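You operate a simulated robot arm through the tools that you are given. There is no shell and no other tool.

You are at the controls of a simulated robot arm. One attempt, no reset.

Task
Sponge the foot smooth, then set the mug on the narrow ware board.
Fine: The mug in the foam ring. Wet the yellow sponge on the saucer's pad first and put it back; the mug stays foot up. Set down upright: yellow sponge, mid grey handleless mug. What is to be rubbed or washed off counts as gone when no trace of it is left.

It is judged by the outcome, as a careful person would: the job done as asked, and still so three seconds after it is handed in. It fails if anything else is knocked over, pushed out of place, dropped, spilled or broken.

Robot
A 7-joint arm with a two-finger parallel gripper, fixed in place. Base frame: the origin is on the floor under the middle of its stand, x ahead of it, y to its left, z up; the work surface is at about z = 890. Lengths are in mm, angles in degrees, forces in N, time in s.
It reaches about 1112 mm from its shoulder. Its first joint turns from -166.0 to 166.0 degrees. Payload 3.43 kg.
The TCP is the grasp point between the finger pads, 34 mm short of the fingertips. In the tool frame z runs along the fingers and y along their closing line. Largest opening 128 mm; finger width 24, thickness 12; the body of the gripper, 48 by 130 mm, starts 96 mm behind the TCP.
Orientation is told as [roll, pitch, yaw] about the base's x, y, z axes, in that order, counted from this pose: with the fingers straight down and closing along the base's y, the tool's x points along the base's -x, its y along +y and its z along -z.

Tools
- The arm moves only by the tool arm_command. Its argument "plan" is a list of rows, each a list of 7 numbers: the opening, from 0 (shut) to 1 (fully open), then the shift along the base's x, y, z in units of 50 mm (1.0 is 50 mm), then the turn, a rotation vector about the base's x, y, z in units of 8 degrees (1.0 is 8 degrees). In form: [[grip, x, y, z, rx, ry, rz], ...]. A call has 1 to 20 rows; each row shifts and turns the commanded pose from where the row before left it. A call with a number of a shift or a turn outside -1 to 1 is refused whole. Rows are played at 5 a second. More than 50 mm and 8.6 degrees between two rows, or a gripper value outside its range, and nothing of the call is played. A pose out of reach is approached as far as the arm can. The call stops where the force on the tool passes 60 N (or 10 N more than at its start, if that is more) or the arm is blocked; 0.2 s more then pass. Each finger travels about 153 mm/s and halts on what it meets, pressing with about 40 N; the grip force reading is that of the motor and also rises with nothing between the fingers. The clock runs only during rows and for 0.2 s after the last one: add rows that do not move to give the fingers time. The reply holds the time, the measured pose of the TCP, the force on the tool along the base axes, the opening and the grip force, in the units named above and with some noise, with the torque about the TCP (base axes, N m) and any sound that the robot's microphone picked up.
- Cameras (640 x 400 px; columns grow to the right, rows downward): "scene" is fixed at [404.7, 497.1, 1687.6]; the picture's right is [-0.89, -0.45, 0.00], its down [-0.33, 0.66, -0.67] and it looks along [0.30, -0.60, -0.74] (base axes); focal length 302 px, centre (320, 200). "wrist" rides on the gripper at [76, -11, -160] in the tool frame; the picture's right is [0.15, 0.99, 0.00], its down [-0.88, 0.13, -0.46] and it looks along [-0.45, 0.07, 0.89] (tool axes); focal length 234 px, centre (320, 200). There is no depth. A picture from a camera that has moved, and an enlarged one, comes with that camera's place and axes in the base frame and with its lens. The place of the scene camera against the robot may be out by one fixed shift of up to 25 mm in any direction.
- get_image(camera): a new picture of that camera. It takes no simulated time.
- enlarge(camera, box): a new picture of the part [left, top, right, bottom] of that camera's present view, enlarged. It takes no simulated time.
- sign_off(): hands the job in; it is judged then, once.

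Nothing tells you positions but the pictures and the camera data. Unless the task says otherwise, let go and move clear before handing in.

The tools are called after "Call:" as a command line: name --pt "numbers of a row" for each row, then --argument value for the rest, lists and objects as JSON in quotes. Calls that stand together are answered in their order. arm_command: Moves the arm, as the interface text tells. Its arguments: {"type":"object","properties":{"plan":{"type":"array"}},"required":["plan"]} The other tools are called the same way: get_image (camera) takes a picture; enlarge (camera, box) takes an enlarged picture of a part of a camera's view; sign_off () hands the job in.

At the start:

```text
time_s: 0.0
tcp_pos: [549.8, -205.2, 1251.4]
tool_rot: [0.0, 0.1, 0.0]
ft_force: [0.0, 0.5, 0.0]
moment: [-0.05, -0.01, 0.01]
finger_gap: 128.4
finger_force: 0.0
```

scene: 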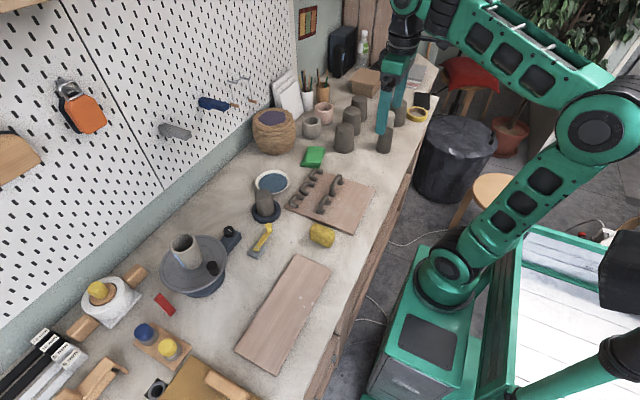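
wrist: 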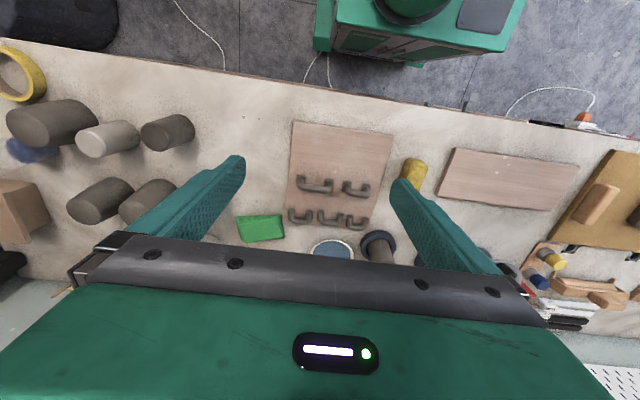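

I see a pottery bench: a foam ring with a mug (foot up), a saucer with a blue pad, a yellow sponge, a ware board with handles and an empty narrow board. I'll enlarge the pictures to look more closely before moving.

Call:
enlarge --camera "scene" --box '[220, 140, 400, 260]'

Call:
enlarge --camera "scene" --box '[120, 220, 360, 390]'

Call:
enlarge --camera "wrist" --box '[230, 100, 630, 300]'

```text
3.33 times, centred on (310, 200) of scene
camera zoom: at [404.7, 497.1, 1687.6], right [-0.89, -0.45, 0.0], down [-0.33, 0.66, -0.67], along [0.3, -0.6, -0.74], focal length 1005 px, centre (353, 200)
```

zoom: 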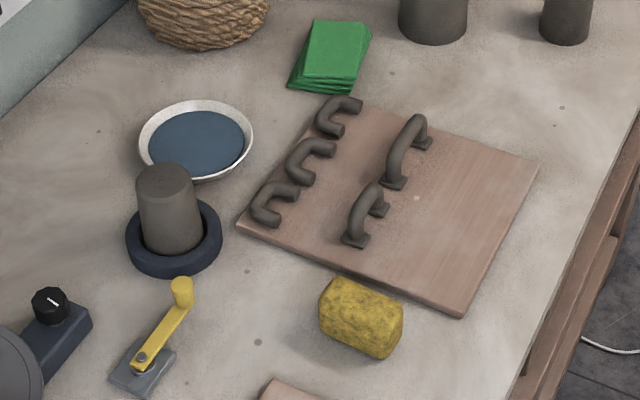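

```text
2.35 times, centred on (240, 305) of scene
camera zoom: at [404.7, 497.1, 1687.6], right [-0.89, -0.45, 0.0], down [-0.33, 0.66, -0.67], along [0.3, -0.6, -0.74], focal length 710 px, centre (508, -47)
```

zoom: 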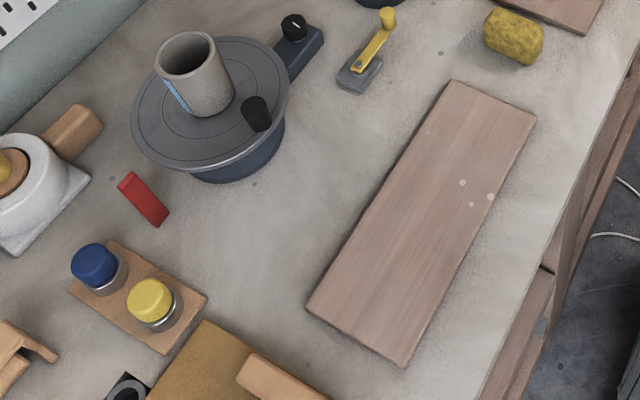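

```text
1.60 times, centred on (430, 200) of wrist
camera zoom: at [473.7, -216.6, 1412.4], right [-0.15, 0.99, 0.0], down [0.88, 0.13, 0.46], along [0.45, 0.07, -0.89], focal length 375 px, centre (144, 200)
```

zoom: 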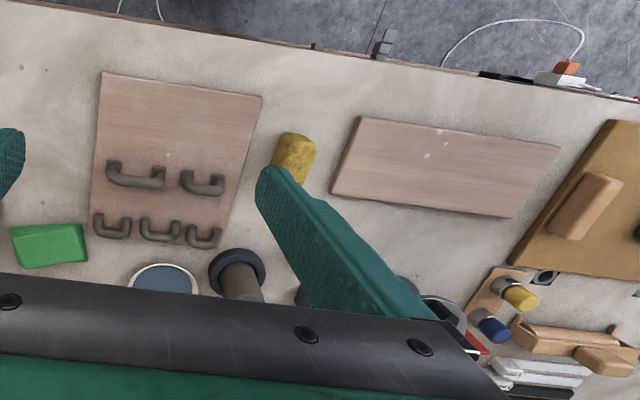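

The wet pad sits in the saucer near (905, -120). The mug stands foot up in the dark foam ring near (840, 0), the sponge is near (630, 22) and the narrow board is near (615, 285). I'll bring the wrist camera over the sponge first to measure it properly.

Call:
arm_command --pt "1 -0.09 0.7 -0.5 0 0 0" --pt "1 -0.09 0.7 -0.5 0 0 0" --pt "1 -0.09 0.7 -0.5 0 0 0" --pt "1 -0.09 0.7 -0.5 0 0 0" --pt "1 -0.09 0.7 -0.5 0 0 0" --pt "1 -0.09 0.7 -0.5 0 0 0" --pt "1 0 0 0 0 0 0"

Call:
get_image --camera "wrist"

Call:
get_image --camera "scene"

```text
time_s: 1.6
tcp_pos: [507.5, 3.9, 1110.0]
tool_rot: [0.1, -0.7, -0.1]
ft_force: [0.4, -0.5, 0.2]
moment: [0.0, -0.01, -0.03]
finger_gap: 128.0
finger_force: 0.0
```

```text
taken
camera wrist: at [429.2, -7.8, 1269.9], right [-0.15, 0.99, 0.0], down [0.88, 0.13, 0.47], along [0.46, 0.07, -0.88], focal length 234 px, centre (320, 200)
```

wrist: 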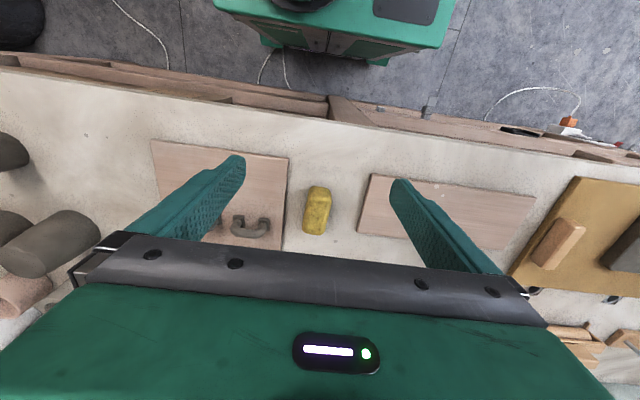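

```text
taken
```

scene: 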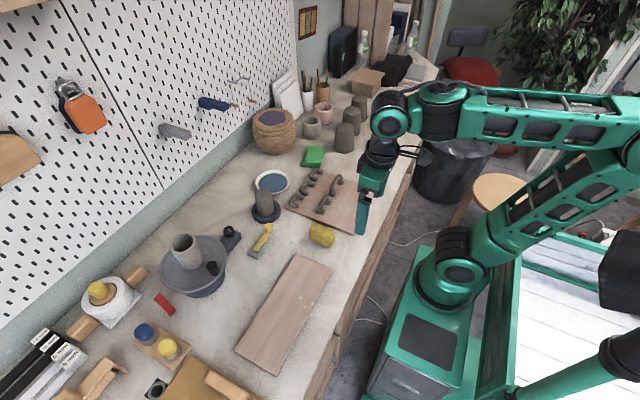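

The arm is not quite at the commanded spot. I'll let it settle and look at the sponge enlarged.

Call:
arm_command --pt "1 0 0 0 0 0 0" --pt "1 0 0 0 0 0 0"

Call:
enlarge --camera "wrist" --box '[240, 150, 400, 250]'

```text
time_s: 2.2
tcp_pos: [506.7, 5.0, 1110.5]
tool_rot: [0.0, -0.8, 0.0]
ft_force: [0.9, 0.7, -0.3]
moment: [-0.02, 0.01, 0.01]
finger_gap: 127.7
finger_force: 0.1
```

```text
4.00 times, centred on (320, 200) of wrist
camera zoom: at [429.4, -8.2, 1270.1], right [-0.15, 0.99, 0.0], down [0.88, 0.13, 0.47], along [0.46, 0.07, -0.88], focal length 937 px, centre (320, 200)
```

zoom: 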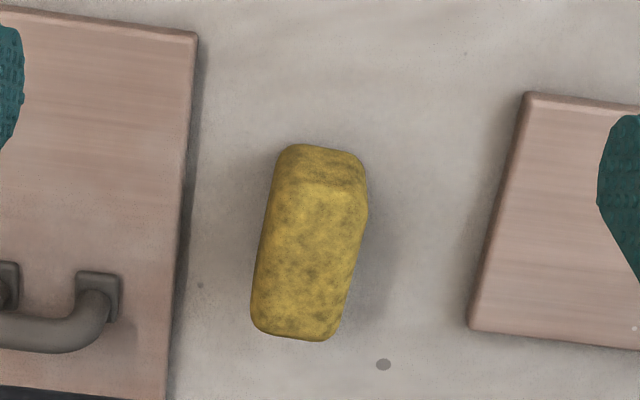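

The sponge is about 78 × 42 mm with its long side along x, centred near (641, 18), and the gripper's closing line already suits it. Next I'll look closely at the saucer and the mug in the foam ring.

Call:
arm_command --pt "0.6 0.8 -0.25 0.15 0 0 0" --pt "0.6 0.8 -0.25 0.15 0 0 0" --pt "0.6 0.8 -0.25 0.15 0 0 0" --pt "0.6 0.8 -0.25 0.15 0 0 0" --pt "0.6 0.8 -0.25 0.15 0 0 0" --pt "0.6 0.8 -0.25 0.15 0 0 0" --pt "0.6 0 0 0 0 0 0" --pt "0.6 0 0 0 0 0 0"

Call:
get_image --camera "wrist"

Call:
get_image --camera "scene"

```text
time_s: 4.0
tcp_pos: [748.9, -67.2, 1154.2]
tool_rot: [0.0, -0.7, 0.1]
ft_force: [0.0, 0.0, -0.3]
moment: [-0.01, -0.01, 0.01]
finger_gap: 76.7
finger_force: 0.1
```

```text
taken
camera wrist: at [670.2, -80.3, 1313.0], right [-0.15, 0.99, 0.0], down [0.88, 0.13, 0.47], along [0.46, 0.07, -0.88], focal length 234 px, centre (320, 200)
```

wrist: 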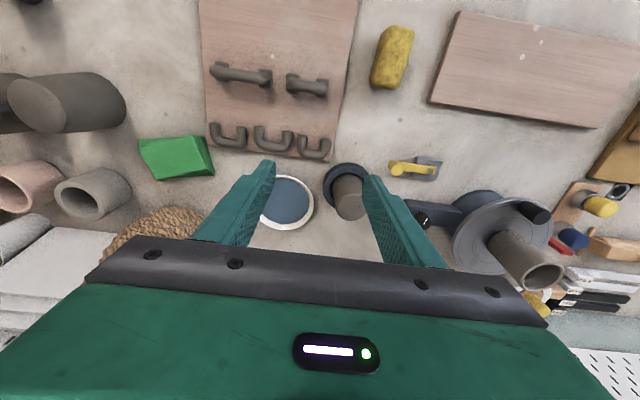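

```text
taken
```

scene: 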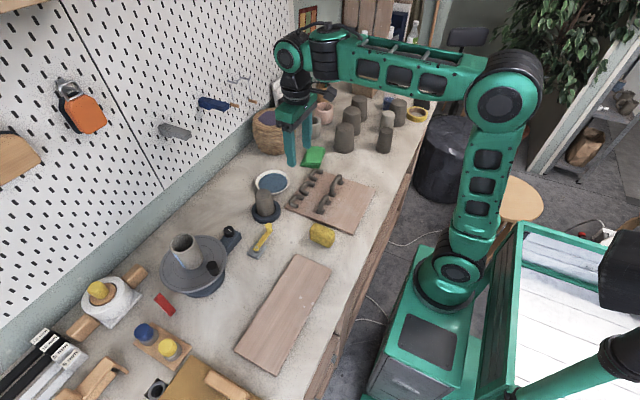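

Saucer and mug are both in view between the fingers. I'll enlarge that part to look at the mug's foot and the pad.

Call:
enlarge --camera "wrist" --box '[250, 140, 410, 240]'

Call:
enlarge --camera "scene" --box '[230, 160, 310, 230]'

```text
4.00 times, centred on (330, 190) of wrist
camera zoom: at [670.2, -80.3, 1313.0], right [-0.15, 0.99, 0.0], down [0.88, 0.13, 0.47], along [0.46, 0.07, -0.88], focal length 937 px, centre (280, 240)
```

zoom: 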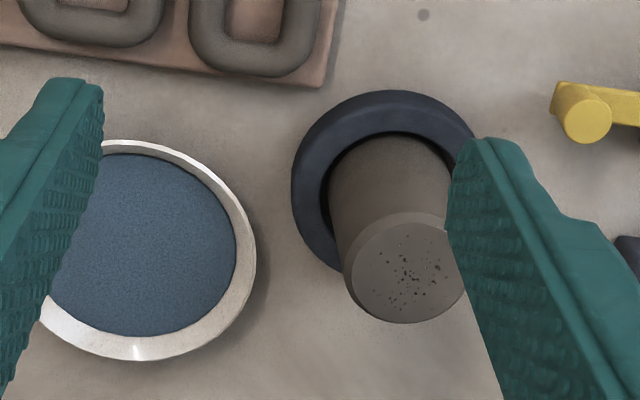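

```text
5.71 times, centred on (270, 195) of scene
camera zoom: at [404.7, 497.1, 1687.6], right [-0.89, -0.45, 0.0], down [-0.33, 0.66, -0.67], along [0.3, -0.6, -0.74], focal length 1723 px, centre (606, 229)
```

zoom: 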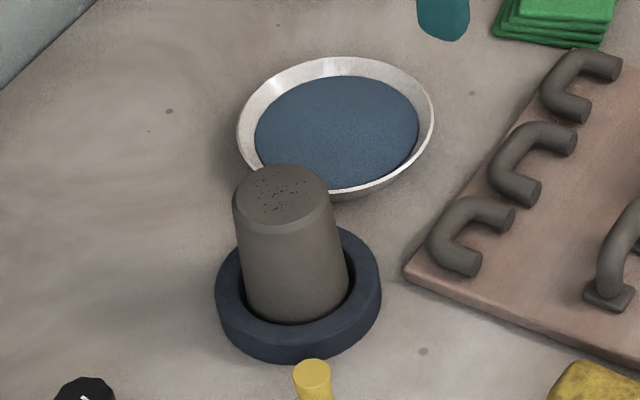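

The foot shows dark rough specks that need rubbing off. I take the foot disc to be centred near (844, -2) at z about 990 and roughly 51 mm wide, with the saucer near (899, -122). I'll go over the sponge now and level the tool's slight pitch.

Call:
arm_command --pt "0.55 -0.432 0.343 -0.497 0 0.0875 0" --pt "0.55 -0.432 0.343 -0.497 0 0 0" --pt "0.55 -0.432 0.343 -0.497 0 0 0" --pt "0.55 -0.432 0.343 -0.497 0 0 0" --pt "0.55 -0.432 0.343 -0.497 0 0 0" --pt "0.55 0 0 0 0 0 0" --pt "0.55 0 0 0 0 0 0"

Call:
get_image --camera "wrist"

Call:
enlarge --camera "scene" --box '[250, 150, 410, 260]'

```text
time_s: 5.6
tcp_pos: [637.9, 16.2, 1029.3]
tool_rot: [0.1, -0.1, 0.0]
ft_force: [0.6, 0.9, -0.4]
moment: [0.0, 0.02, 0.03]
finger_gap: 70.6
finger_force: 0.0
```

```text
taken
camera wrist: at [562.2, 4.5, 1189.9], right [-0.15, 0.99, 0.0], down [0.88, 0.13, 0.46], along [0.45, 0.07, -0.89], focal length 234 px, centre (320, 200)
```

wrist: 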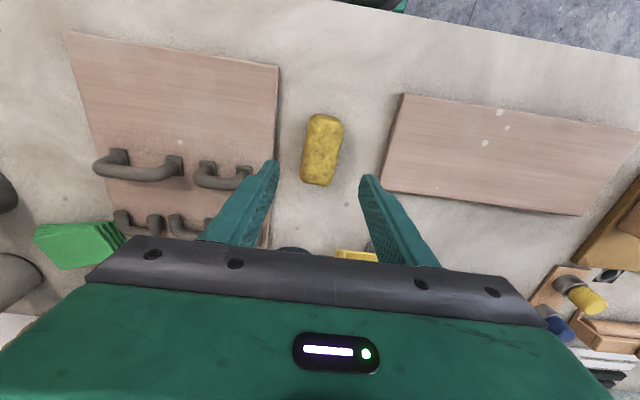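

```text
3.64 times, centred on (330, 205) of scene
camera zoom: at [404.7, 497.1, 1687.6], right [-0.89, -0.45, 0.0], down [-0.33, 0.66, -0.67], along [0.3, -0.6, -0.74], focal length 1097 px, centre (284, 182)
```

zoom: 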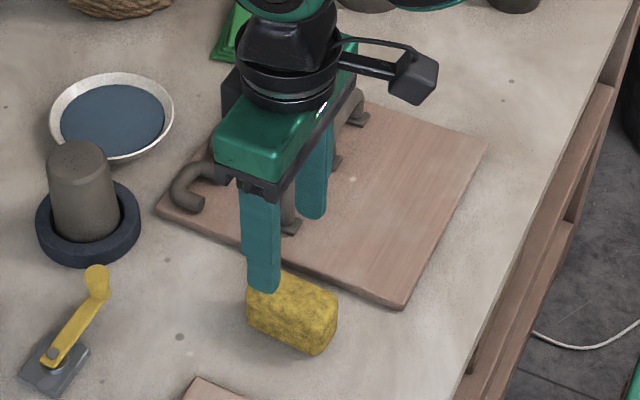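

The gripper is over the sponge. I'll enlarge the wrist view to fix its centre and height before descending.

Call:
enlarge --camera "wrist" --box '[260, 95, 400, 195]'

```text
4.00 times, centred on (330, 145) of wrist
camera zoom: at [562.2, 4.5, 1189.9], right [-0.15, 0.99, 0.0], down [0.88, 0.13, 0.46], along [0.45, 0.07, -0.89], focal length 937 px, centre (280, 420)
```

zoom: 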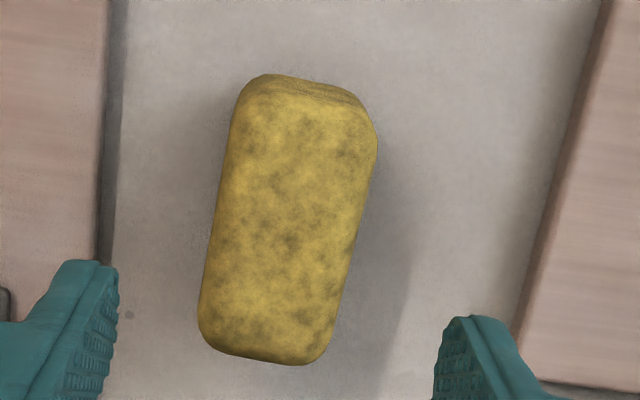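

Sponge centre is about (638, 18.5) with its top near z 927. I'll descend so the fingertips stop about 18 mm above the bench, leaving sponge protruding below, and then close.

Call:
arm_command --pt "0.55 0 0.046 -0.58 0 0 0" --pt "0.55 0 0 -0.58 0 0 0" --pt "0.55 0 0 -0.58 0 0 0" --pt "0.55 0 0 0 0 0 0" --pt "0.55 0 0 0 0 0 0"

Call:
get_image --camera "wrist"

Call:
enlarge --camera "scene" --box '[280, 190, 380, 260]'

```text
time_s: 6.8
tcp_pos: [636.9, 19.5, 942.1]
tool_rot: [0.1, 0.0, 0.0]
ft_force: [0.1, -0.6, -0.6]
moment: [-0.02, 0.01, -0.03]
finger_gap: 70.1
finger_force: 0.0
```

```text
taken
camera wrist: at [561.1, 6.4, 1102.8], right [-0.15, 0.99, 0.0], down [0.88, 0.13, 0.46], along [0.45, 0.07, -0.89], focal length 234 px, centre (320, 200)
```

wrist: 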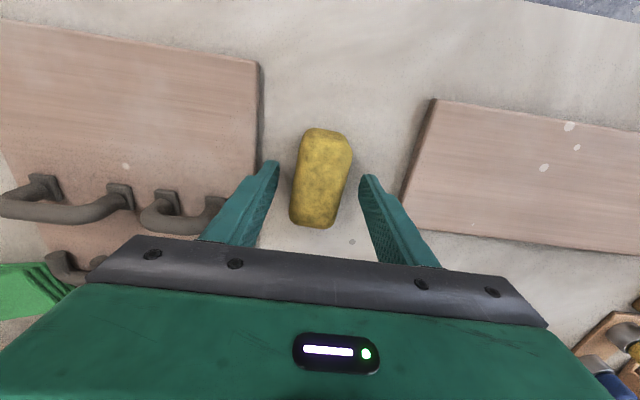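

```text
5.71 times, centred on (330, 225) of scene
camera zoom: at [404.7, 497.1, 1687.6], right [-0.89, -0.45, 0.0], down [-0.33, 0.66, -0.67], along [0.3, -0.6, -0.74], focal length 1723 px, centre (263, 57)
```

zoom: 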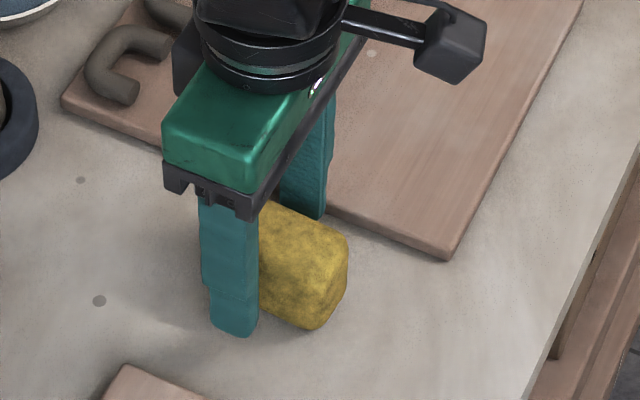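

The fingers straddle the sponge, centred on it. Closing gently now.

Call:
arm_command --pt "0.3 0 0 0 0 0 0" --pt "0.28 0 0 0 0 0 0" --pt "0.26 0 0 0 0 0 0" --pt "0.26 0 0 0 0 0 0"

Call:
get_image --camera "wrist"

```text
time_s: 7.8
tcp_pos: [636.4, 18.8, 942.3]
tool_rot: [0.0, -0.1, 0.0]
ft_force: [0.2, -0.2, -0.6]
moment: [0.02, 0.02, -0.04]
finger_gap: 39.4
finger_force: 39.7
```

```text
taken
camera wrist: at [561.2, 6.4, 1103.0], right [-0.15, 0.99, 0.0], down [0.88, 0.13, 0.46], along [0.45, 0.07, -0.89], focal length 234 px, centre (320, 200)
```

wrist: 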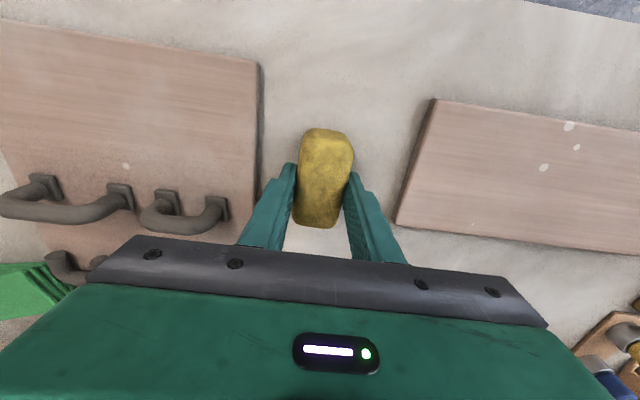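

The sponge is held at 39 mm with 40 N, and the pick pose was TCP (636.5, 19, 942). Lifting straight up to check the hold.

Call:
arm_command --pt "0.25 0 0 0.5 0 0 0" --pt "0.25 0 0 0.8 0 0 0" --pt "0.25 0 0 0.8 0 0 0" --pt "0.25 0 0 0.6 0 0 0" --pt "0.25 0 0 0 0 0 0"

Call:
get_image --camera "wrist"

Call:
enlarge --camera "scene" --box '[250, 130, 410, 240]'

```text
time_s: 9.0
tcp_pos: [637.8, 18.7, 1076.3]
tool_rot: [0.1, -0.1, -0.1]
ft_force: [0.4, 0.6, -0.1]
moment: [0.03, -0.02, 0.0]
finger_gap: 31.9
finger_force: 0.0
```

```text
taken
camera wrist: at [561.6, 7.2, 1236.7], right [-0.15, 0.99, 0.0], down [0.88, 0.13, 0.46], along [0.45, 0.07, -0.89], focal length 234 px, centre (320, 200)
```

wrist: 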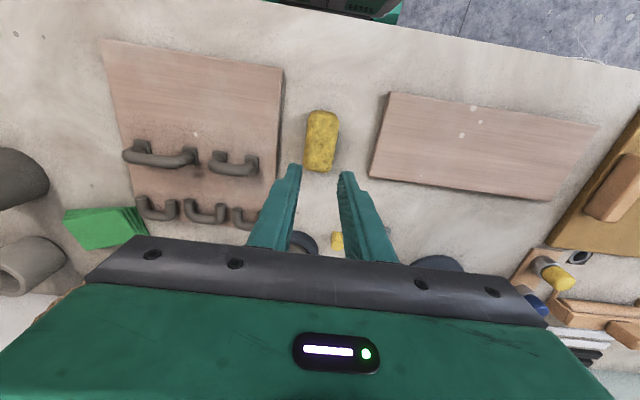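

```text
3.64 times, centred on (330, 185) of scene
camera zoom: at [404.7, 497.1, 1687.6], right [-0.89, -0.45, 0.0], down [-0.33, 0.66, -0.67], along [0.3, -0.6, -0.74], focal length 1097 px, centre (284, 254)
```

zoom: 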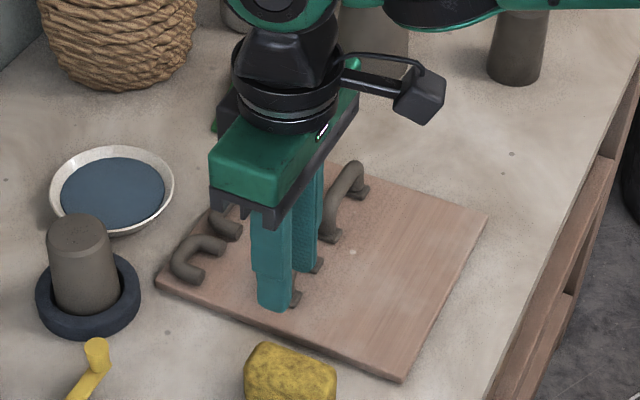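

The sponge slipped out of the shallow grip and stayed on the bench, with the fingers now shut to 32 mm. I'll check exactly where it sits before taking a deeper hold.

Call:
enlarge --camera "wrist" --box '[250, 90, 410, 190]'

Call:
enlarge --camera "scene" --box '[280, 200, 370, 260]'

```text
4.00 times, centred on (330, 140) of wrist
camera zoom: at [561.6, 7.2, 1236.7], right [-0.15, 0.99, 0.0], down [0.88, 0.13, 0.46], along [0.45, 0.07, -0.89], focal length 937 px, centre (280, 440)
```

zoom: 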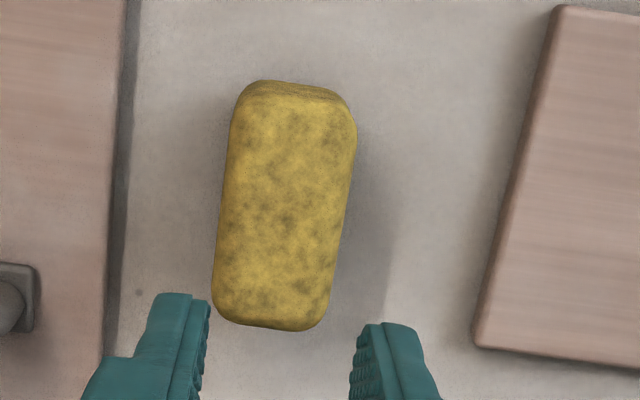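

```text
6.67 times, centred on (325, 230) of scene
camera zoom: at [404.7, 497.1, 1687.6], right [-0.89, -0.45, 0.0], down [-0.33, 0.66, -0.67], along [0.3, -0.6, -0.74], focal length 2011 px, centre (287, 0)
```

zoom: 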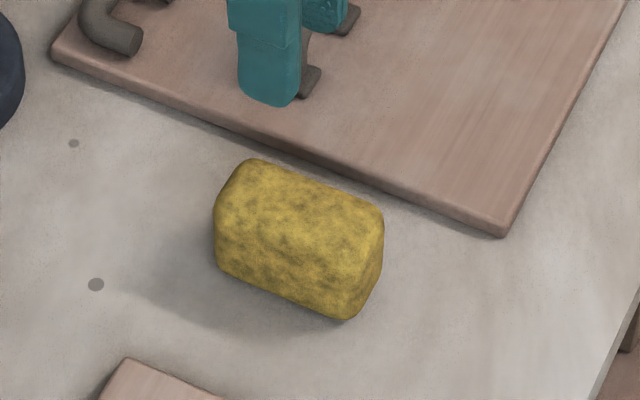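

The sponge hasn't moved: centre about (635, 20), top near z 935. I'll regrip about 9 mm deeper, lift slowly and check the gap after a few millimetres.

Call:
arm_command --pt "0.55 -0.03 0.02 0 0 0 0" --pt "0.55 0 0 0 0 0 0" --pt "0.55 0 0 -0.7 0 0 0" --pt "0.55 0 0 -0.8 0 0 0" --pt "0.55 0 0 -0.8 0 0 0" --pt "0.55 0 0 -0.56 0 0 0" --pt "0.55 0 0 0 0 0 0" --pt "0.55 0 0 0 0 0 0"

Call:
enlarge --camera "wrist" --box '[240, 110, 400, 240]'

Call:
enlarge --camera "scene" --box '[280, 190, 370, 260]'

```text
time_s: 10.8
tcp_pos: [636.2, 19.6, 934.0]
tool_rot: [0.0, -0.1, -0.1]
ft_force: [0.0, 0.3, 0.3]
moment: [0.0, -0.03, -0.04]
finger_gap: 70.3
finger_force: 0.1
```

```text
3.08 times, centred on (320, 175) of wrist
camera zoom: at [560.8, 7.8, 1093.6], right [-0.15, 0.99, 0.0], down [0.88, 0.13, 0.46], along [0.45, 0.07, -0.89], focal length 720 px, centre (320, 277)
```

zoom: 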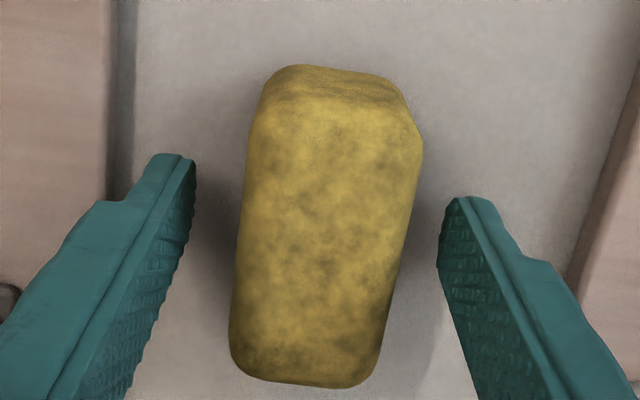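

```text
5.71 times, centred on (325, 225) of scene
camera zoom: at [404.7, 497.1, 1687.6], right [-0.89, -0.45, 0.0], down [-0.33, 0.66, -0.67], along [0.3, -0.6, -0.74], focal length 1723 px, centre (291, 57)
```

zoom: 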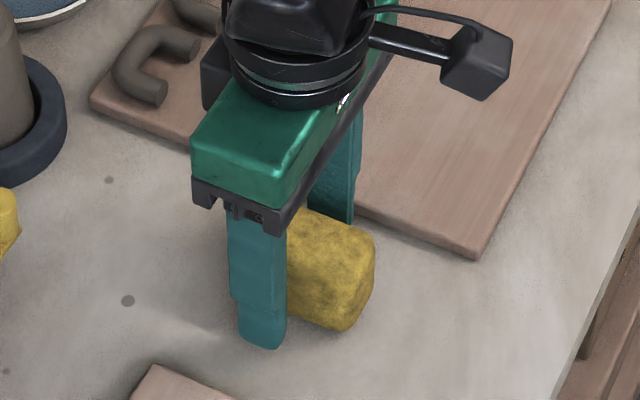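

Fingertips are now about 10 mm above the bench and centred on the sponge. Closing, then a small slow lift.

Call:
arm_command --pt "0.3 0 0 0 0 0 0" --pt "0.2 0 0 0 0 0 0" --pt "0.2 0 0 0 0 0 0" --pt "0.2 0 0 0.1 0 0 0" --pt "0.2 0 0 0.1 0 0 0" --pt "0.2 0 0 0.1 0 0 0" --pt "0.2 0 0 0 0 0 0"

Call:
get_image --camera "wrist"

Call:
enlarge --camera "scene" --box '[280, 190, 370, 260]'

```text
time_s: 12.4
tcp_pos: [635.7, 18.9, 947.9]
tool_rot: [0.0, 0.0, 0.0]
ft_force: [-0.3, -0.3, -0.8]
moment: [-0.01, -0.02, 0.0]
finger_gap: 39.0
finger_force: 40.3
```

```text
taken
camera wrist: at [560.7, 7.2, 1109.2], right [-0.15, 0.99, 0.0], down [0.88, 0.13, 0.46], along [0.45, 0.07, -0.89], focal length 234 px, centre (320, 200)
```

wrist: 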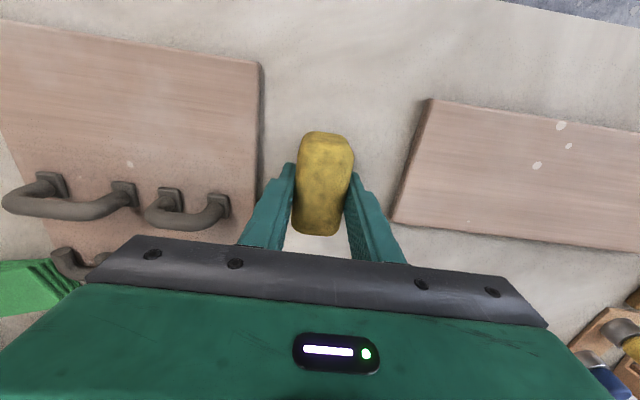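

```text
5.71 times, centred on (325, 225) of scene
camera zoom: at [404.7, 497.1, 1687.6], right [-0.89, -0.45, 0.0], down [-0.33, 0.66, -0.67], along [0.3, -0.6, -0.74], focal length 1723 px, centre (291, 57)
```

zoom: 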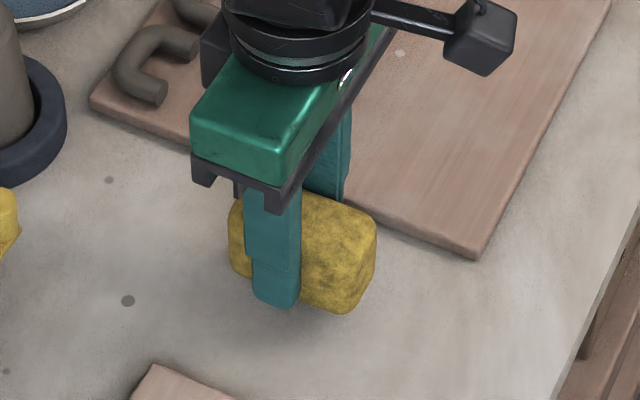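

The sponge is lifted and held at 39 mm with 40 N. I'll raise it further and carry it above the saucer near (899, -122).

Call:
arm_command --pt "0.2 0 0 0.4 0 0 0" --pt "0.2 0 0 0.7 0 0 0" --pt "0.2 0 0 0.7 0 0 0" --pt "0.2 0 0 0.6 0 0 0" --pt "0.2 0.3 -0.16 0 0 0 0" --pt "0.2 0.62 -0.332 0 0 0 0" --pt "0.2 0.62 -0.332 0 0 0 0" --pt "0.2 0.62 -0.332 0 0 0 0" --pt "0.2 0.62 -0.332 0 0 0 0" --pt "0.2 0.62 -0.332 0 0 0 0" --pt "0.2 0.62 -0.332 0 0 0 0" --pt "0.2 0.62 -0.332 0 0 0 0" --pt "0.2 0.62 -0.332 0 0 0 0" --pt "0.2 0 0 0 0 0 0" --pt "0.2 0 0 0 0 0 0"

Call:
get_image --camera "wrist"

Call:
enlarge --camera "scene" --box '[210, 110, 340, 230]'

```text
time_s: 15.6
tcp_pos: [899.8, -121.6, 1070.4]
tool_rot: [0.0, 0.0, 0.0]
ft_force: [-0.5, -0.4, -0.5]
moment: [0.0, 0.01, -0.01]
finger_gap: 39.2
finger_force: 40.6
```

```text
taken
camera wrist: at [824.0, -134.5, 1230.4], right [-0.15, 0.99, 0.0], down [0.88, 0.13, 0.46], along [0.45, 0.07, -0.89], focal length 234 px, centre (320, 200)
```

wrist: 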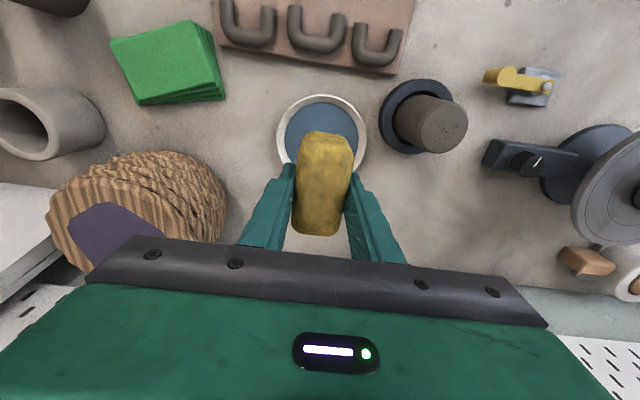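

```text
3.33 times, centred on (275, 170) of scene
camera zoom: at [404.7, 497.1, 1687.6], right [-0.89, -0.45, 0.0], down [-0.33, 0.66, -0.67], along [0.3, -0.6, -0.74], focal length 1005 px, centre (470, 300)
```

zoom: 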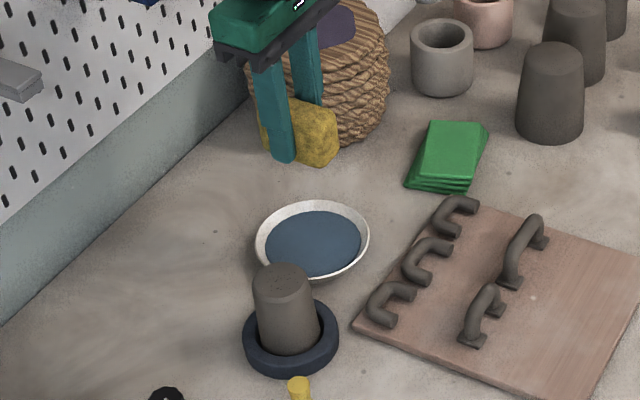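

The sponge is over the saucer. I'll refine the saucer's centre from this view before lowering.

Call:
enlarge --camera "wrist" --box '[250, 80, 490, 230]'

```text
2.67 times, centred on (370, 155) of wrist
camera zoom: at [824.0, -134.5, 1230.4], right [-0.15, 0.99, 0.0], down [0.88, 0.13, 0.46], along [0.45, 0.07, -0.89], focal length 624 px, centre (187, 320)
```

zoom: 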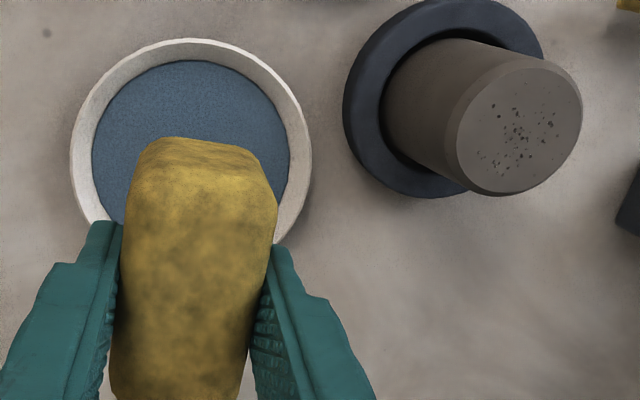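

The saucer's centre is about (899, -121), matching the TCP. I'll lower to just above the pad and then creep down in small steps, watching the force.

Call:
arm_command --pt "0.2 0 0 -0.5 0 0 0" --pt "0.2 0 0 -0.6 0 0 0" --pt "0.2 0 0 -0.6 0 0 0" --pt "0.2 0 0 -0.4 0 0 0" --pt "0.2 0 0 -0.1 0 0 0" --pt "0.2 0 0 0 0 0 0"

Call:
enlarge --camera "scene" --box '[230, 140, 320, 220]'

Call:
get_image --camera "wrist"

```text
time_s: 17.0
tcp_pos: [899.7, -121.0, 959.6]
tool_rot: [0.0, 0.0, -0.1]
ft_force: [0.2, -0.1, 0.3]
moment: [-0.01, 0.02, -0.01]
finger_gap: 39.0
finger_force: 39.5
```

```text
5.00 times, centred on (275, 180) of scene
camera zoom: at [404.7, 497.1, 1687.6], right [-0.89, -0.45, 0.0], down [-0.33, 0.66, -0.67], along [0.3, -0.6, -0.74], focal length 1508 px, centre (545, 300)
```

zoom: 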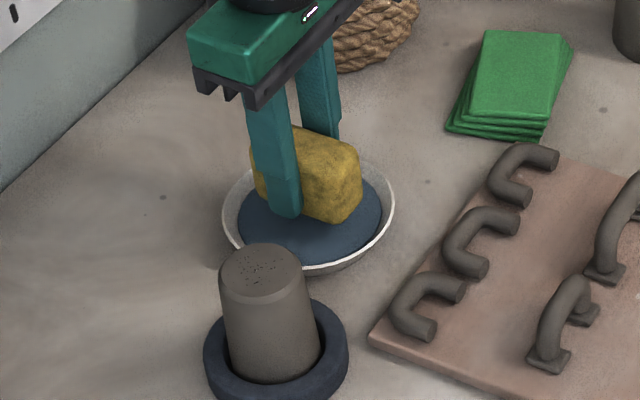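

```text
taken
camera wrist: at [824.0, -133.3, 1120.1], right [-0.15, 0.99, 0.0], down [0.88, 0.13, 0.46], along [0.45, 0.07, -0.89], focal length 234 px, centre (320, 200)
```

wrist: 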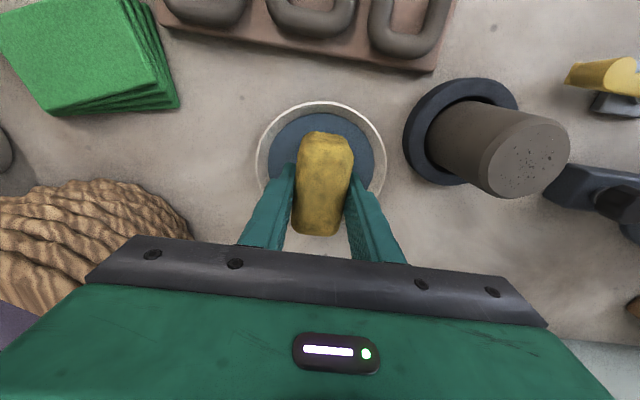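

The sponge is inside the saucer's rim with no contact yet. Creeping down a few millimetres.

Call:
arm_command --pt "0.2 0 0 -0.05 0 0 0" --pt "0.2 0 0 -0.05 0 0 0" --pt "0.2 0 0 -0.05 0 0 0" --pt "0.2 0 0 0 0 0 0"

```text
time_s: 18.0
tcp_pos: [899.5, -120.0, 951.7]
tool_rot: [0.0, 0.1, 0.0]
ft_force: [0.3, -0.2, 0.3]
moment: [0.0, 0.02, 0.01]
finger_gap: 39.0
finger_force: 40.0
```

Call:
arm_command --pt "0.2 0 0 -0.04 0 0 0" --pt "0.2 0 0 -0.04 0 0 0" --pt "0.2 0 0 0 0 0 0"

Call:
enlarge --camera "scene" --box '[240, 150, 310, 210]'

```text
time_s: 18.8
tcp_pos: [900.2, -121.3, 948.0]
tool_rot: [0.0, 0.0, -0.1]
ft_force: [0.2, -0.4, -0.4]
moment: [0.0, 0.01, -0.01]
finger_gap: 38.8
finger_force: 40.6
```

```text
6.67 times, centred on (275, 180) of scene
camera zoom: at [404.7, 497.1, 1687.6], right [-0.89, -0.45, 0.0], down [-0.33, 0.66, -0.67], along [0.3, -0.6, -0.74], focal length 2011 px, centre (620, 333)
```

zoom: 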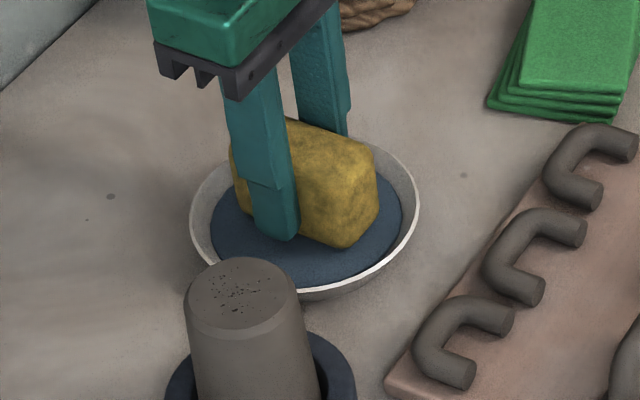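

No contact force yet at TCP z 948. I'll continue down.

Call:
arm_command --pt "0.2 0 0 -0.04 0 0 0" --pt "0.2 0 0 -0.04 0 0 0" --pt "0.2 0 0 0 0 0 0"

```text
time_s: 19.6
tcp_pos: [898.5, -120.7, 945.9]
tool_rot: [-0.1, -0.2, 0.1]
ft_force: [0.6, -2.3, 27.8]
moment: [-0.04, 0.62, -0.02]
finger_gap: 38.8
finger_force: 39.5
```

Contact: about 28 N on the pad at TCP z 946. I'll hold it pressed for a second so it takes up water, and look.

Call:
arm_command --pt "0.2 0 0 0 0 0 0" --pt "0.2 0 0 0 0 0 0" --pt "0.2 0 0 0 0 0 0" --pt "0.2 0 0 0 0 0 0" --pt "0.2 0 0 0 0 0 0"

Call:
enlarge --camera "scene" --box '[240, 150, 310, 210]'

Call:
enlarge --camera "wrist" --box '[240, 90, 400, 250]'

```text
time_s: 20.8
tcp_pos: [900.2, -120.7, 945.3]
tool_rot: [0.1, -0.2, 0.0]
ft_force: [5.9, -2.9, 42.4]
moment: [-0.08, -0.06, 0.02]
finger_gap: 38.9
finger_force: 40.4
```

```text
6.67 times, centred on (275, 180) of scene
camera zoom: at [404.7, 497.1, 1687.6], right [-0.89, -0.45, 0.0], down [-0.33, 0.66, -0.67], along [0.3, -0.6, -0.74], focal length 2011 px, centre (620, 333)
```

zoom: 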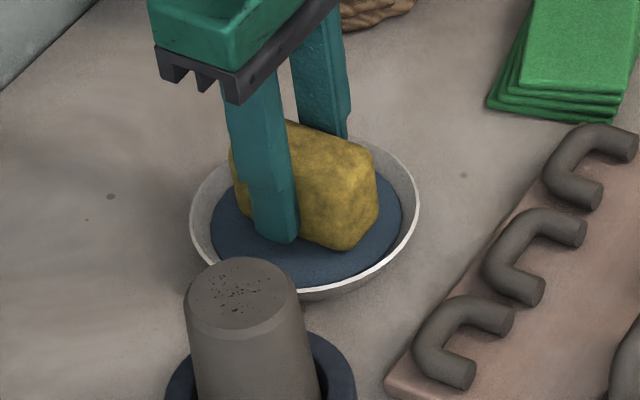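

```text
2.50 times, centred on (320, 170) of wrist
camera zoom: at [823.8, -133.2, 1105.6], right [-0.15, 0.99, 0.0], down [0.88, 0.13, 0.46], along [0.45, 0.07, -0.89], focal length 585 px, centre (320, 275)
```

zoom: 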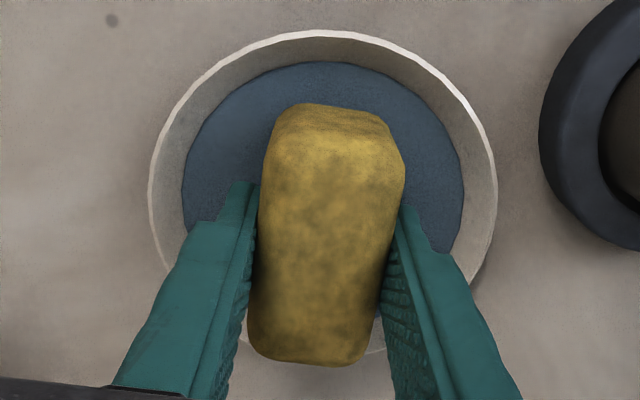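

Force has settled at about 42 N with the sponge flat on the pad, and its colour looks a bit deeper. I'll lift clear and compare.

Call:
arm_command --pt "0.2 0 0 0.1 0 0 0" --pt "0.2 0 0 0.3 0 0 0" --pt "0.2 0 0 0.6 0 0 0" --pt "0.2 0 0 0.7 0 0 0" --pt "0.2 0 0 0.7 0 0 0" --pt "0.2 0 0 0 0 0 0" --pt "0.2 0 0 0 0 0 0"

Call:
enlarge --camera "scene" --box '[230, 130, 320, 210]'

Call:
get_image --camera "wrist"

```text
time_s: 22.4
tcp_pos: [900.9, -120.3, 1062.6]
tool_rot: [-0.1, 0.0, 0.1]
ft_force: [-0.3, 0.7, -0.6]
moment: [0.03, -0.01, 0.0]
finger_gap: 39.1
finger_force: 40.0
```

```text
5.00 times, centred on (275, 170) of scene
camera zoom: at [404.7, 497.1, 1687.6], right [-0.89, -0.45, 0.0], down [-0.33, 0.66, -0.67], along [0.3, -0.6, -0.74], focal length 1508 px, centre (545, 350)
```

zoom: 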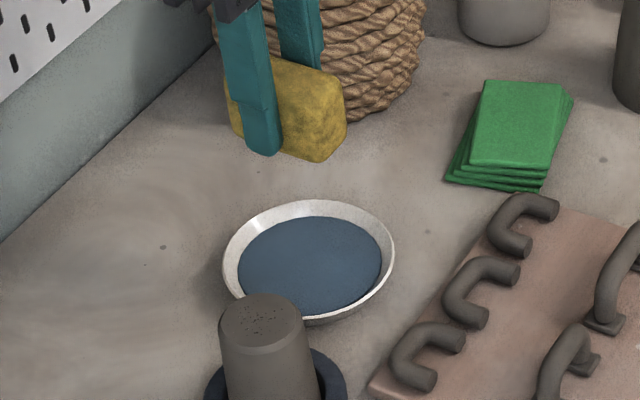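

```text
taken
camera wrist: at [824.3, -131.5, 1223.5], right [-0.15, 0.99, 0.0], down [0.88, 0.13, 0.46], along [0.45, 0.07, -0.89], focal length 234 px, centre (320, 200)
```

wrist: 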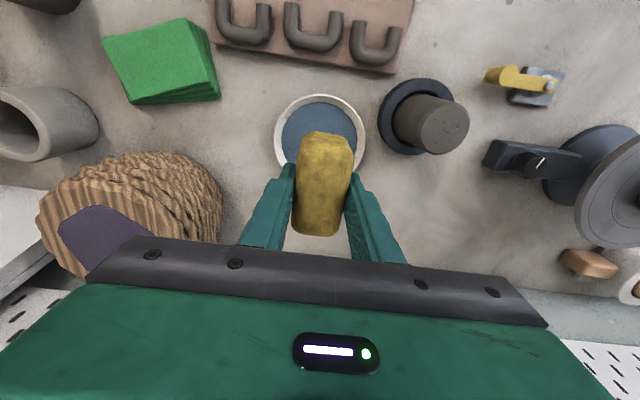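

I'll take the same enlarged wrist view as before the dip to compare the sponge's colour.

Call:
enlarge --camera "wrist" --box '[250, 80, 490, 230]'

```text
2.67 times, centred on (370, 155) of wrist
camera zoom: at [824.3, -131.5, 1223.5], right [-0.15, 0.99, 0.0], down [0.88, 0.13, 0.46], along [0.45, 0.07, -0.89], focal length 624 px, centre (187, 320)
```

zoom: 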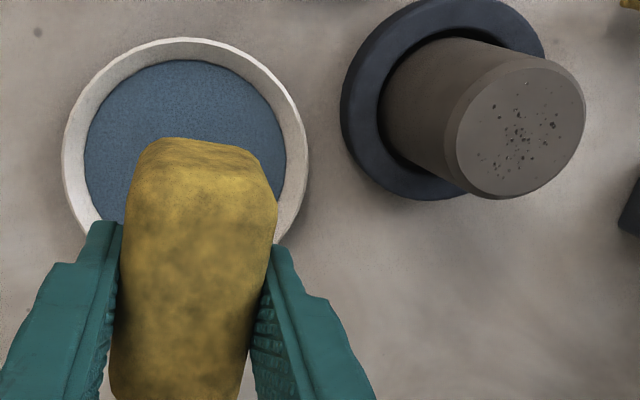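

The sponge looks slightly deeper in colour, and the saucer hasn't moved. Next I'll carry the sponge over the mug's foot, centred near (847, -1.5) at z about 984, keeping it 30 mm above.

Call:
arm_command --pt "0.2 -0.2 0.4 0 0 0 0" --pt "0.2 -0.3 0.7 0 0 0 0" --pt "0.2 -0.3 0.7 0 0 0 0" --pt "0.2 -0.28 0.58 0 0 0 0" --pt "0.2 0 0 0 0 0 0" --pt "0.2 0 0 0 0 0 0"

Call:
get_image --camera "wrist"

Call:
enlarge --camera "scene" --box '[220, 140, 310, 230]'

```text
time_s: 23.8
tcp_pos: [847.6, -2.6, 1063.5]
tool_rot: [0.0, 0.0, 0.0]
ft_force: [-0.4, 0.5, -0.9]
moment: [0.02, -0.01, 0.01]
finger_gap: 39.1
finger_force: 40.2
```

```text
taken
camera wrist: at [771.7, -14.8, 1223.9], right [-0.15, 0.99, 0.0], down [0.88, 0.13, 0.46], along [0.45, 0.07, -0.89], focal length 234 px, centre (320, 200)
```

wrist: 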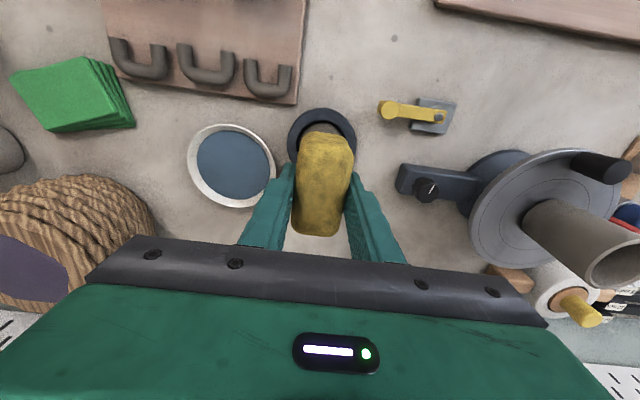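

```text
4.44 times, centred on (265, 185) of scene
camera zoom: at [404.7, 497.1, 1687.6], right [-0.89, -0.45, 0.0], down [-0.33, 0.66, -0.67], along [0.3, -0.6, -0.74], focal length 1340 px, centre (564, 267)
```

zoom: 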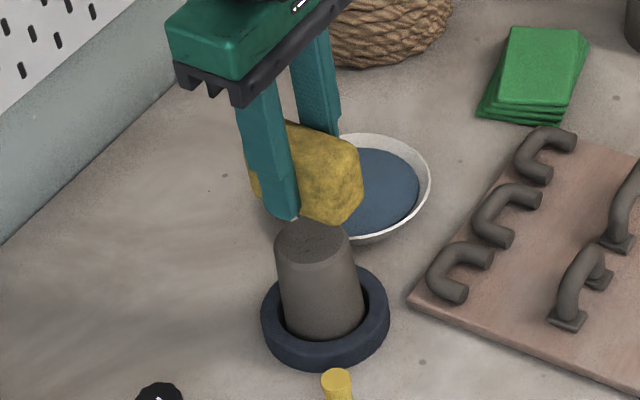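

The sponge is centred over the foot. Lowering to near contact, then creeping.

Call:
arm_command --pt "0.2 0 0.03 -0.2 0 0 0" --pt "0.2 0 0 -0.2 0 0 0" --pt "0.2 0 0 -0.1 0 0 0" --pt "0.2 0 0 0 0 0 0"

Call:
enlarge --camera "scene" --box '[235, 160, 295, 220]'

```text
time_s: 24.8
tcp_pos: [846.2, -1.0, 1037.7]
tool_rot: [0.0, -0.1, 0.0]
ft_force: [0.3, -0.1, -0.9]
moment: [0.01, 0.0, -0.01]
finger_gap: 39.2
finger_force: 39.8
```

```text
6.67 times, centred on (265, 190) of scene
camera zoom: at [404.7, 497.1, 1687.6], right [-0.89, -0.45, 0.0], down [-0.33, 0.66, -0.67], along [0.3, -0.6, -0.74], focal length 2011 px, centre (687, 267)
```

zoom: 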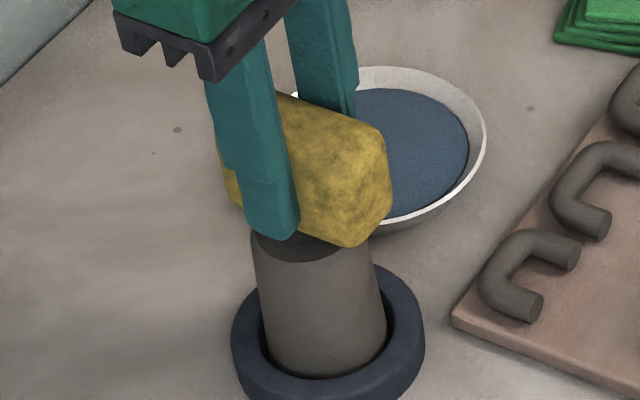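

Still clear of the foot. Creeping in 2 mm steps.

Call:
arm_command --pt "0.2 0 0 -0.04 0 0 0" --pt "0.2 0 0 -0.04 0 0 0" --pt "0.2 0 0 0 0 0 0"

```text
time_s: 25.6
tcp_pos: [846.3, -0.3, 1033.7]
tool_rot: [-0.1, 0.0, 0.0]
ft_force: [-0.6, -0.8, -0.8]
moment: [-0.01, 0.0, 0.03]
finger_gap: 39.0
finger_force: 39.8
```

Call:
arm_command --pt "0.2 0 0 -0.04 0 0 0" --pt "0.2 0 0 -0.04 0 0 0" --pt "0.2 0 0 0 0 0 0"

Call:
enlarge --camera "scene" --box '[235, 160, 295, 220]'

```text
time_s: 26.4
tcp_pos: [847.3, -0.9, 1028.8]
tool_rot: [0.1, 0.0, 0.0]
ft_force: [1.1, 0.6, -0.4]
moment: [-0.01, 0.01, 0.01]
finger_gap: 38.9
finger_force: 40.7
```

```text
6.67 times, centred on (265, 190) of scene
camera zoom: at [404.7, 497.1, 1687.6], right [-0.89, -0.45, 0.0], down [-0.33, 0.66, -0.67], along [0.3, -0.6, -0.74], focal length 2011 px, centre (687, 267)
```

zoom: 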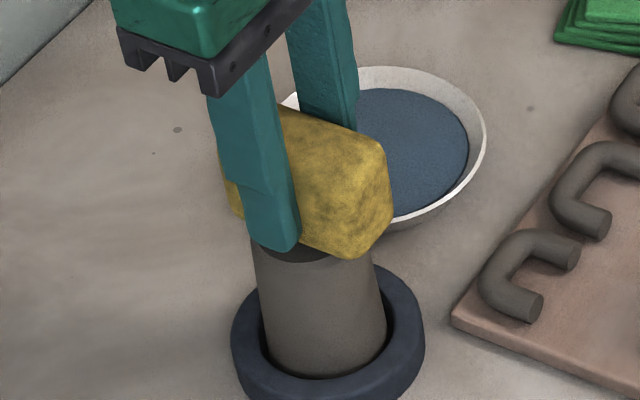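

Call:
arm_command --pt "0.2 0 0 -0.03 0 0 0" --pt "0.2 0 0 -0.03 0 0 0" --pt "0.2 0 0 0 0 0 0"

```text
time_s: 27.2
tcp_pos: [846.6, -0.7, 1027.9]
tool_rot: [0.0, -0.1, -0.1]
ft_force: [0.3, -0.4, 0.0]
moment: [0.0, 0.0, 0.01]
finger_gap: 39.3
finger_force: 40.1
```

Call:
arm_command --pt "0.2 0 0 -0.03 0 0 0" --pt "0.2 0 0 -0.03 0 0 0" --pt "0.2 0 0 0 0 0 0"

```text
time_s: 28.0
tcp_pos: [845.8, -0.5, 1024.9]
tool_rot: [0.0, 0.0, -0.1]
ft_force: [0.0, 1.0, 1.5]
moment: [-0.01, -0.06, -0.01]
finger_gap: 39.2
finger_force: 40.1
```

First touch at TCP z about 1025. One more millimetre to get light rubbing pressure.

Call:
arm_command --pt "0.2 0 0 -0.02 0 0 0" --pt "0.2 0 0 0 0 0 0"

Call:
enlarge --camera "scene" --box '[235, 160, 295, 220]'

```text
time_s: 28.6
tcp_pos: [846.4, -0.5, 1025.0]
tool_rot: [0.0, -0.1, -0.1]
ft_force: [0.3, 0.1, 11.5]
moment: [-0.03, -0.02, 0.02]
finger_gap: 39.0
finger_force: 39.7
```

```text
6.67 times, centred on (265, 190) of scene
camera zoom: at [404.7, 497.1, 1687.6], right [-0.89, -0.45, 0.0], down [-0.33, 0.66, -0.67], along [0.3, -0.6, -0.74], focal length 2011 px, centre (687, 267)
```

zoom: 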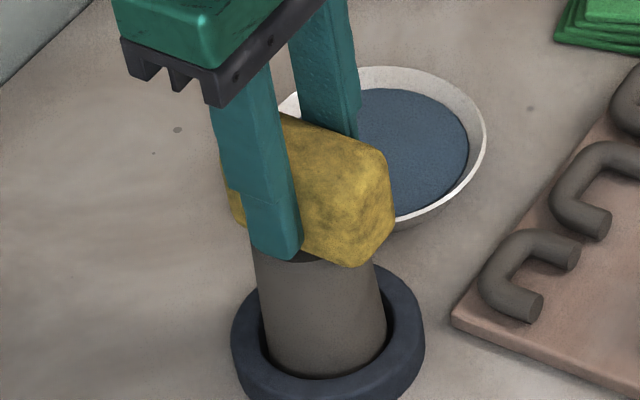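

About 11 N of light pressure on the foot. I'll try a very small stroke first and see what sideways force the mug feels.

Call:
arm_command --pt "0.2 0.06 0 0 0 0 0" --pt "0.2 0.06 0 0 0 0 0"

Call:
enlarge --camera "scene" --box '[235, 160, 295, 220]'

```text
time_s: 29.2
tcp_pos: [849.8, -0.2, 1025.2]
tool_rot: [-0.1, -0.1, 0.0]
ft_force: [-16.6, -1.1, 30.1]
moment: [-0.04, 1.2, 0.0]
finger_gap: 39.0
finger_force: 39.9
```

```text
6.67 times, centred on (265, 190) of scene
camera zoom: at [404.7, 497.1, 1687.6], right [-0.89, -0.45, 0.0], down [-0.33, 0.66, -0.67], along [0.3, -0.6, -0.74], focal length 2011 px, centre (687, 267)
```

zoom: 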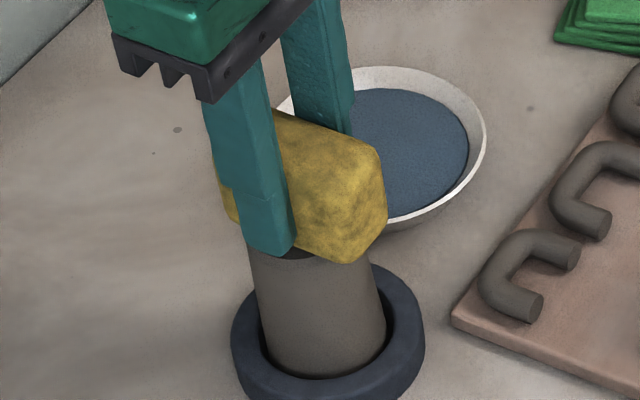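

Sideways force is 17 N at 30 N of pressure, which is more than I want. I'll ease off a millimetre and return to centre.

Call:
arm_command --pt "0.2 0 0 0.03 0 0 0" --pt "0.2 -0.05 0 0 0 0 0" --pt "0.2 0 0 0 0 0 0"

Call:
enlarge --camera "scene" --box '[235, 160, 295, 220]'

```text
time_s: 30.0
tcp_pos: [850.9, -0.6, 1025.1]
tool_rot: [0.1, 0.0, -0.1]
ft_force: [-5.2, -0.3, 8.6]
moment: [0.03, 0.27, 0.0]
finger_gap: 38.9
finger_force: 40.4
```

```text
6.67 times, centred on (265, 190) of scene
camera zoom: at [404.7, 497.1, 1687.6], right [-0.89, -0.45, 0.0], down [-0.33, 0.66, -0.67], along [0.3, -0.6, -0.74], focal length 2011 px, centre (687, 267)
```

zoom: 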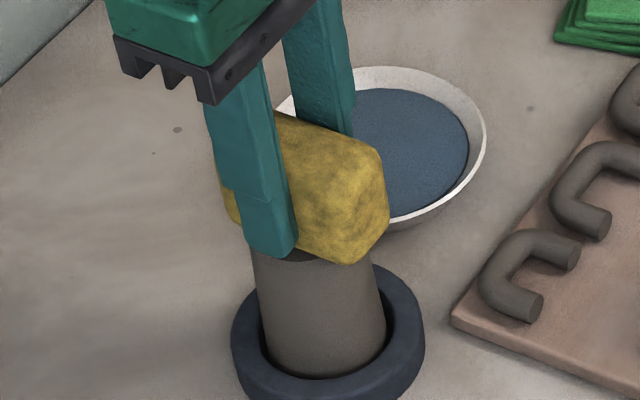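

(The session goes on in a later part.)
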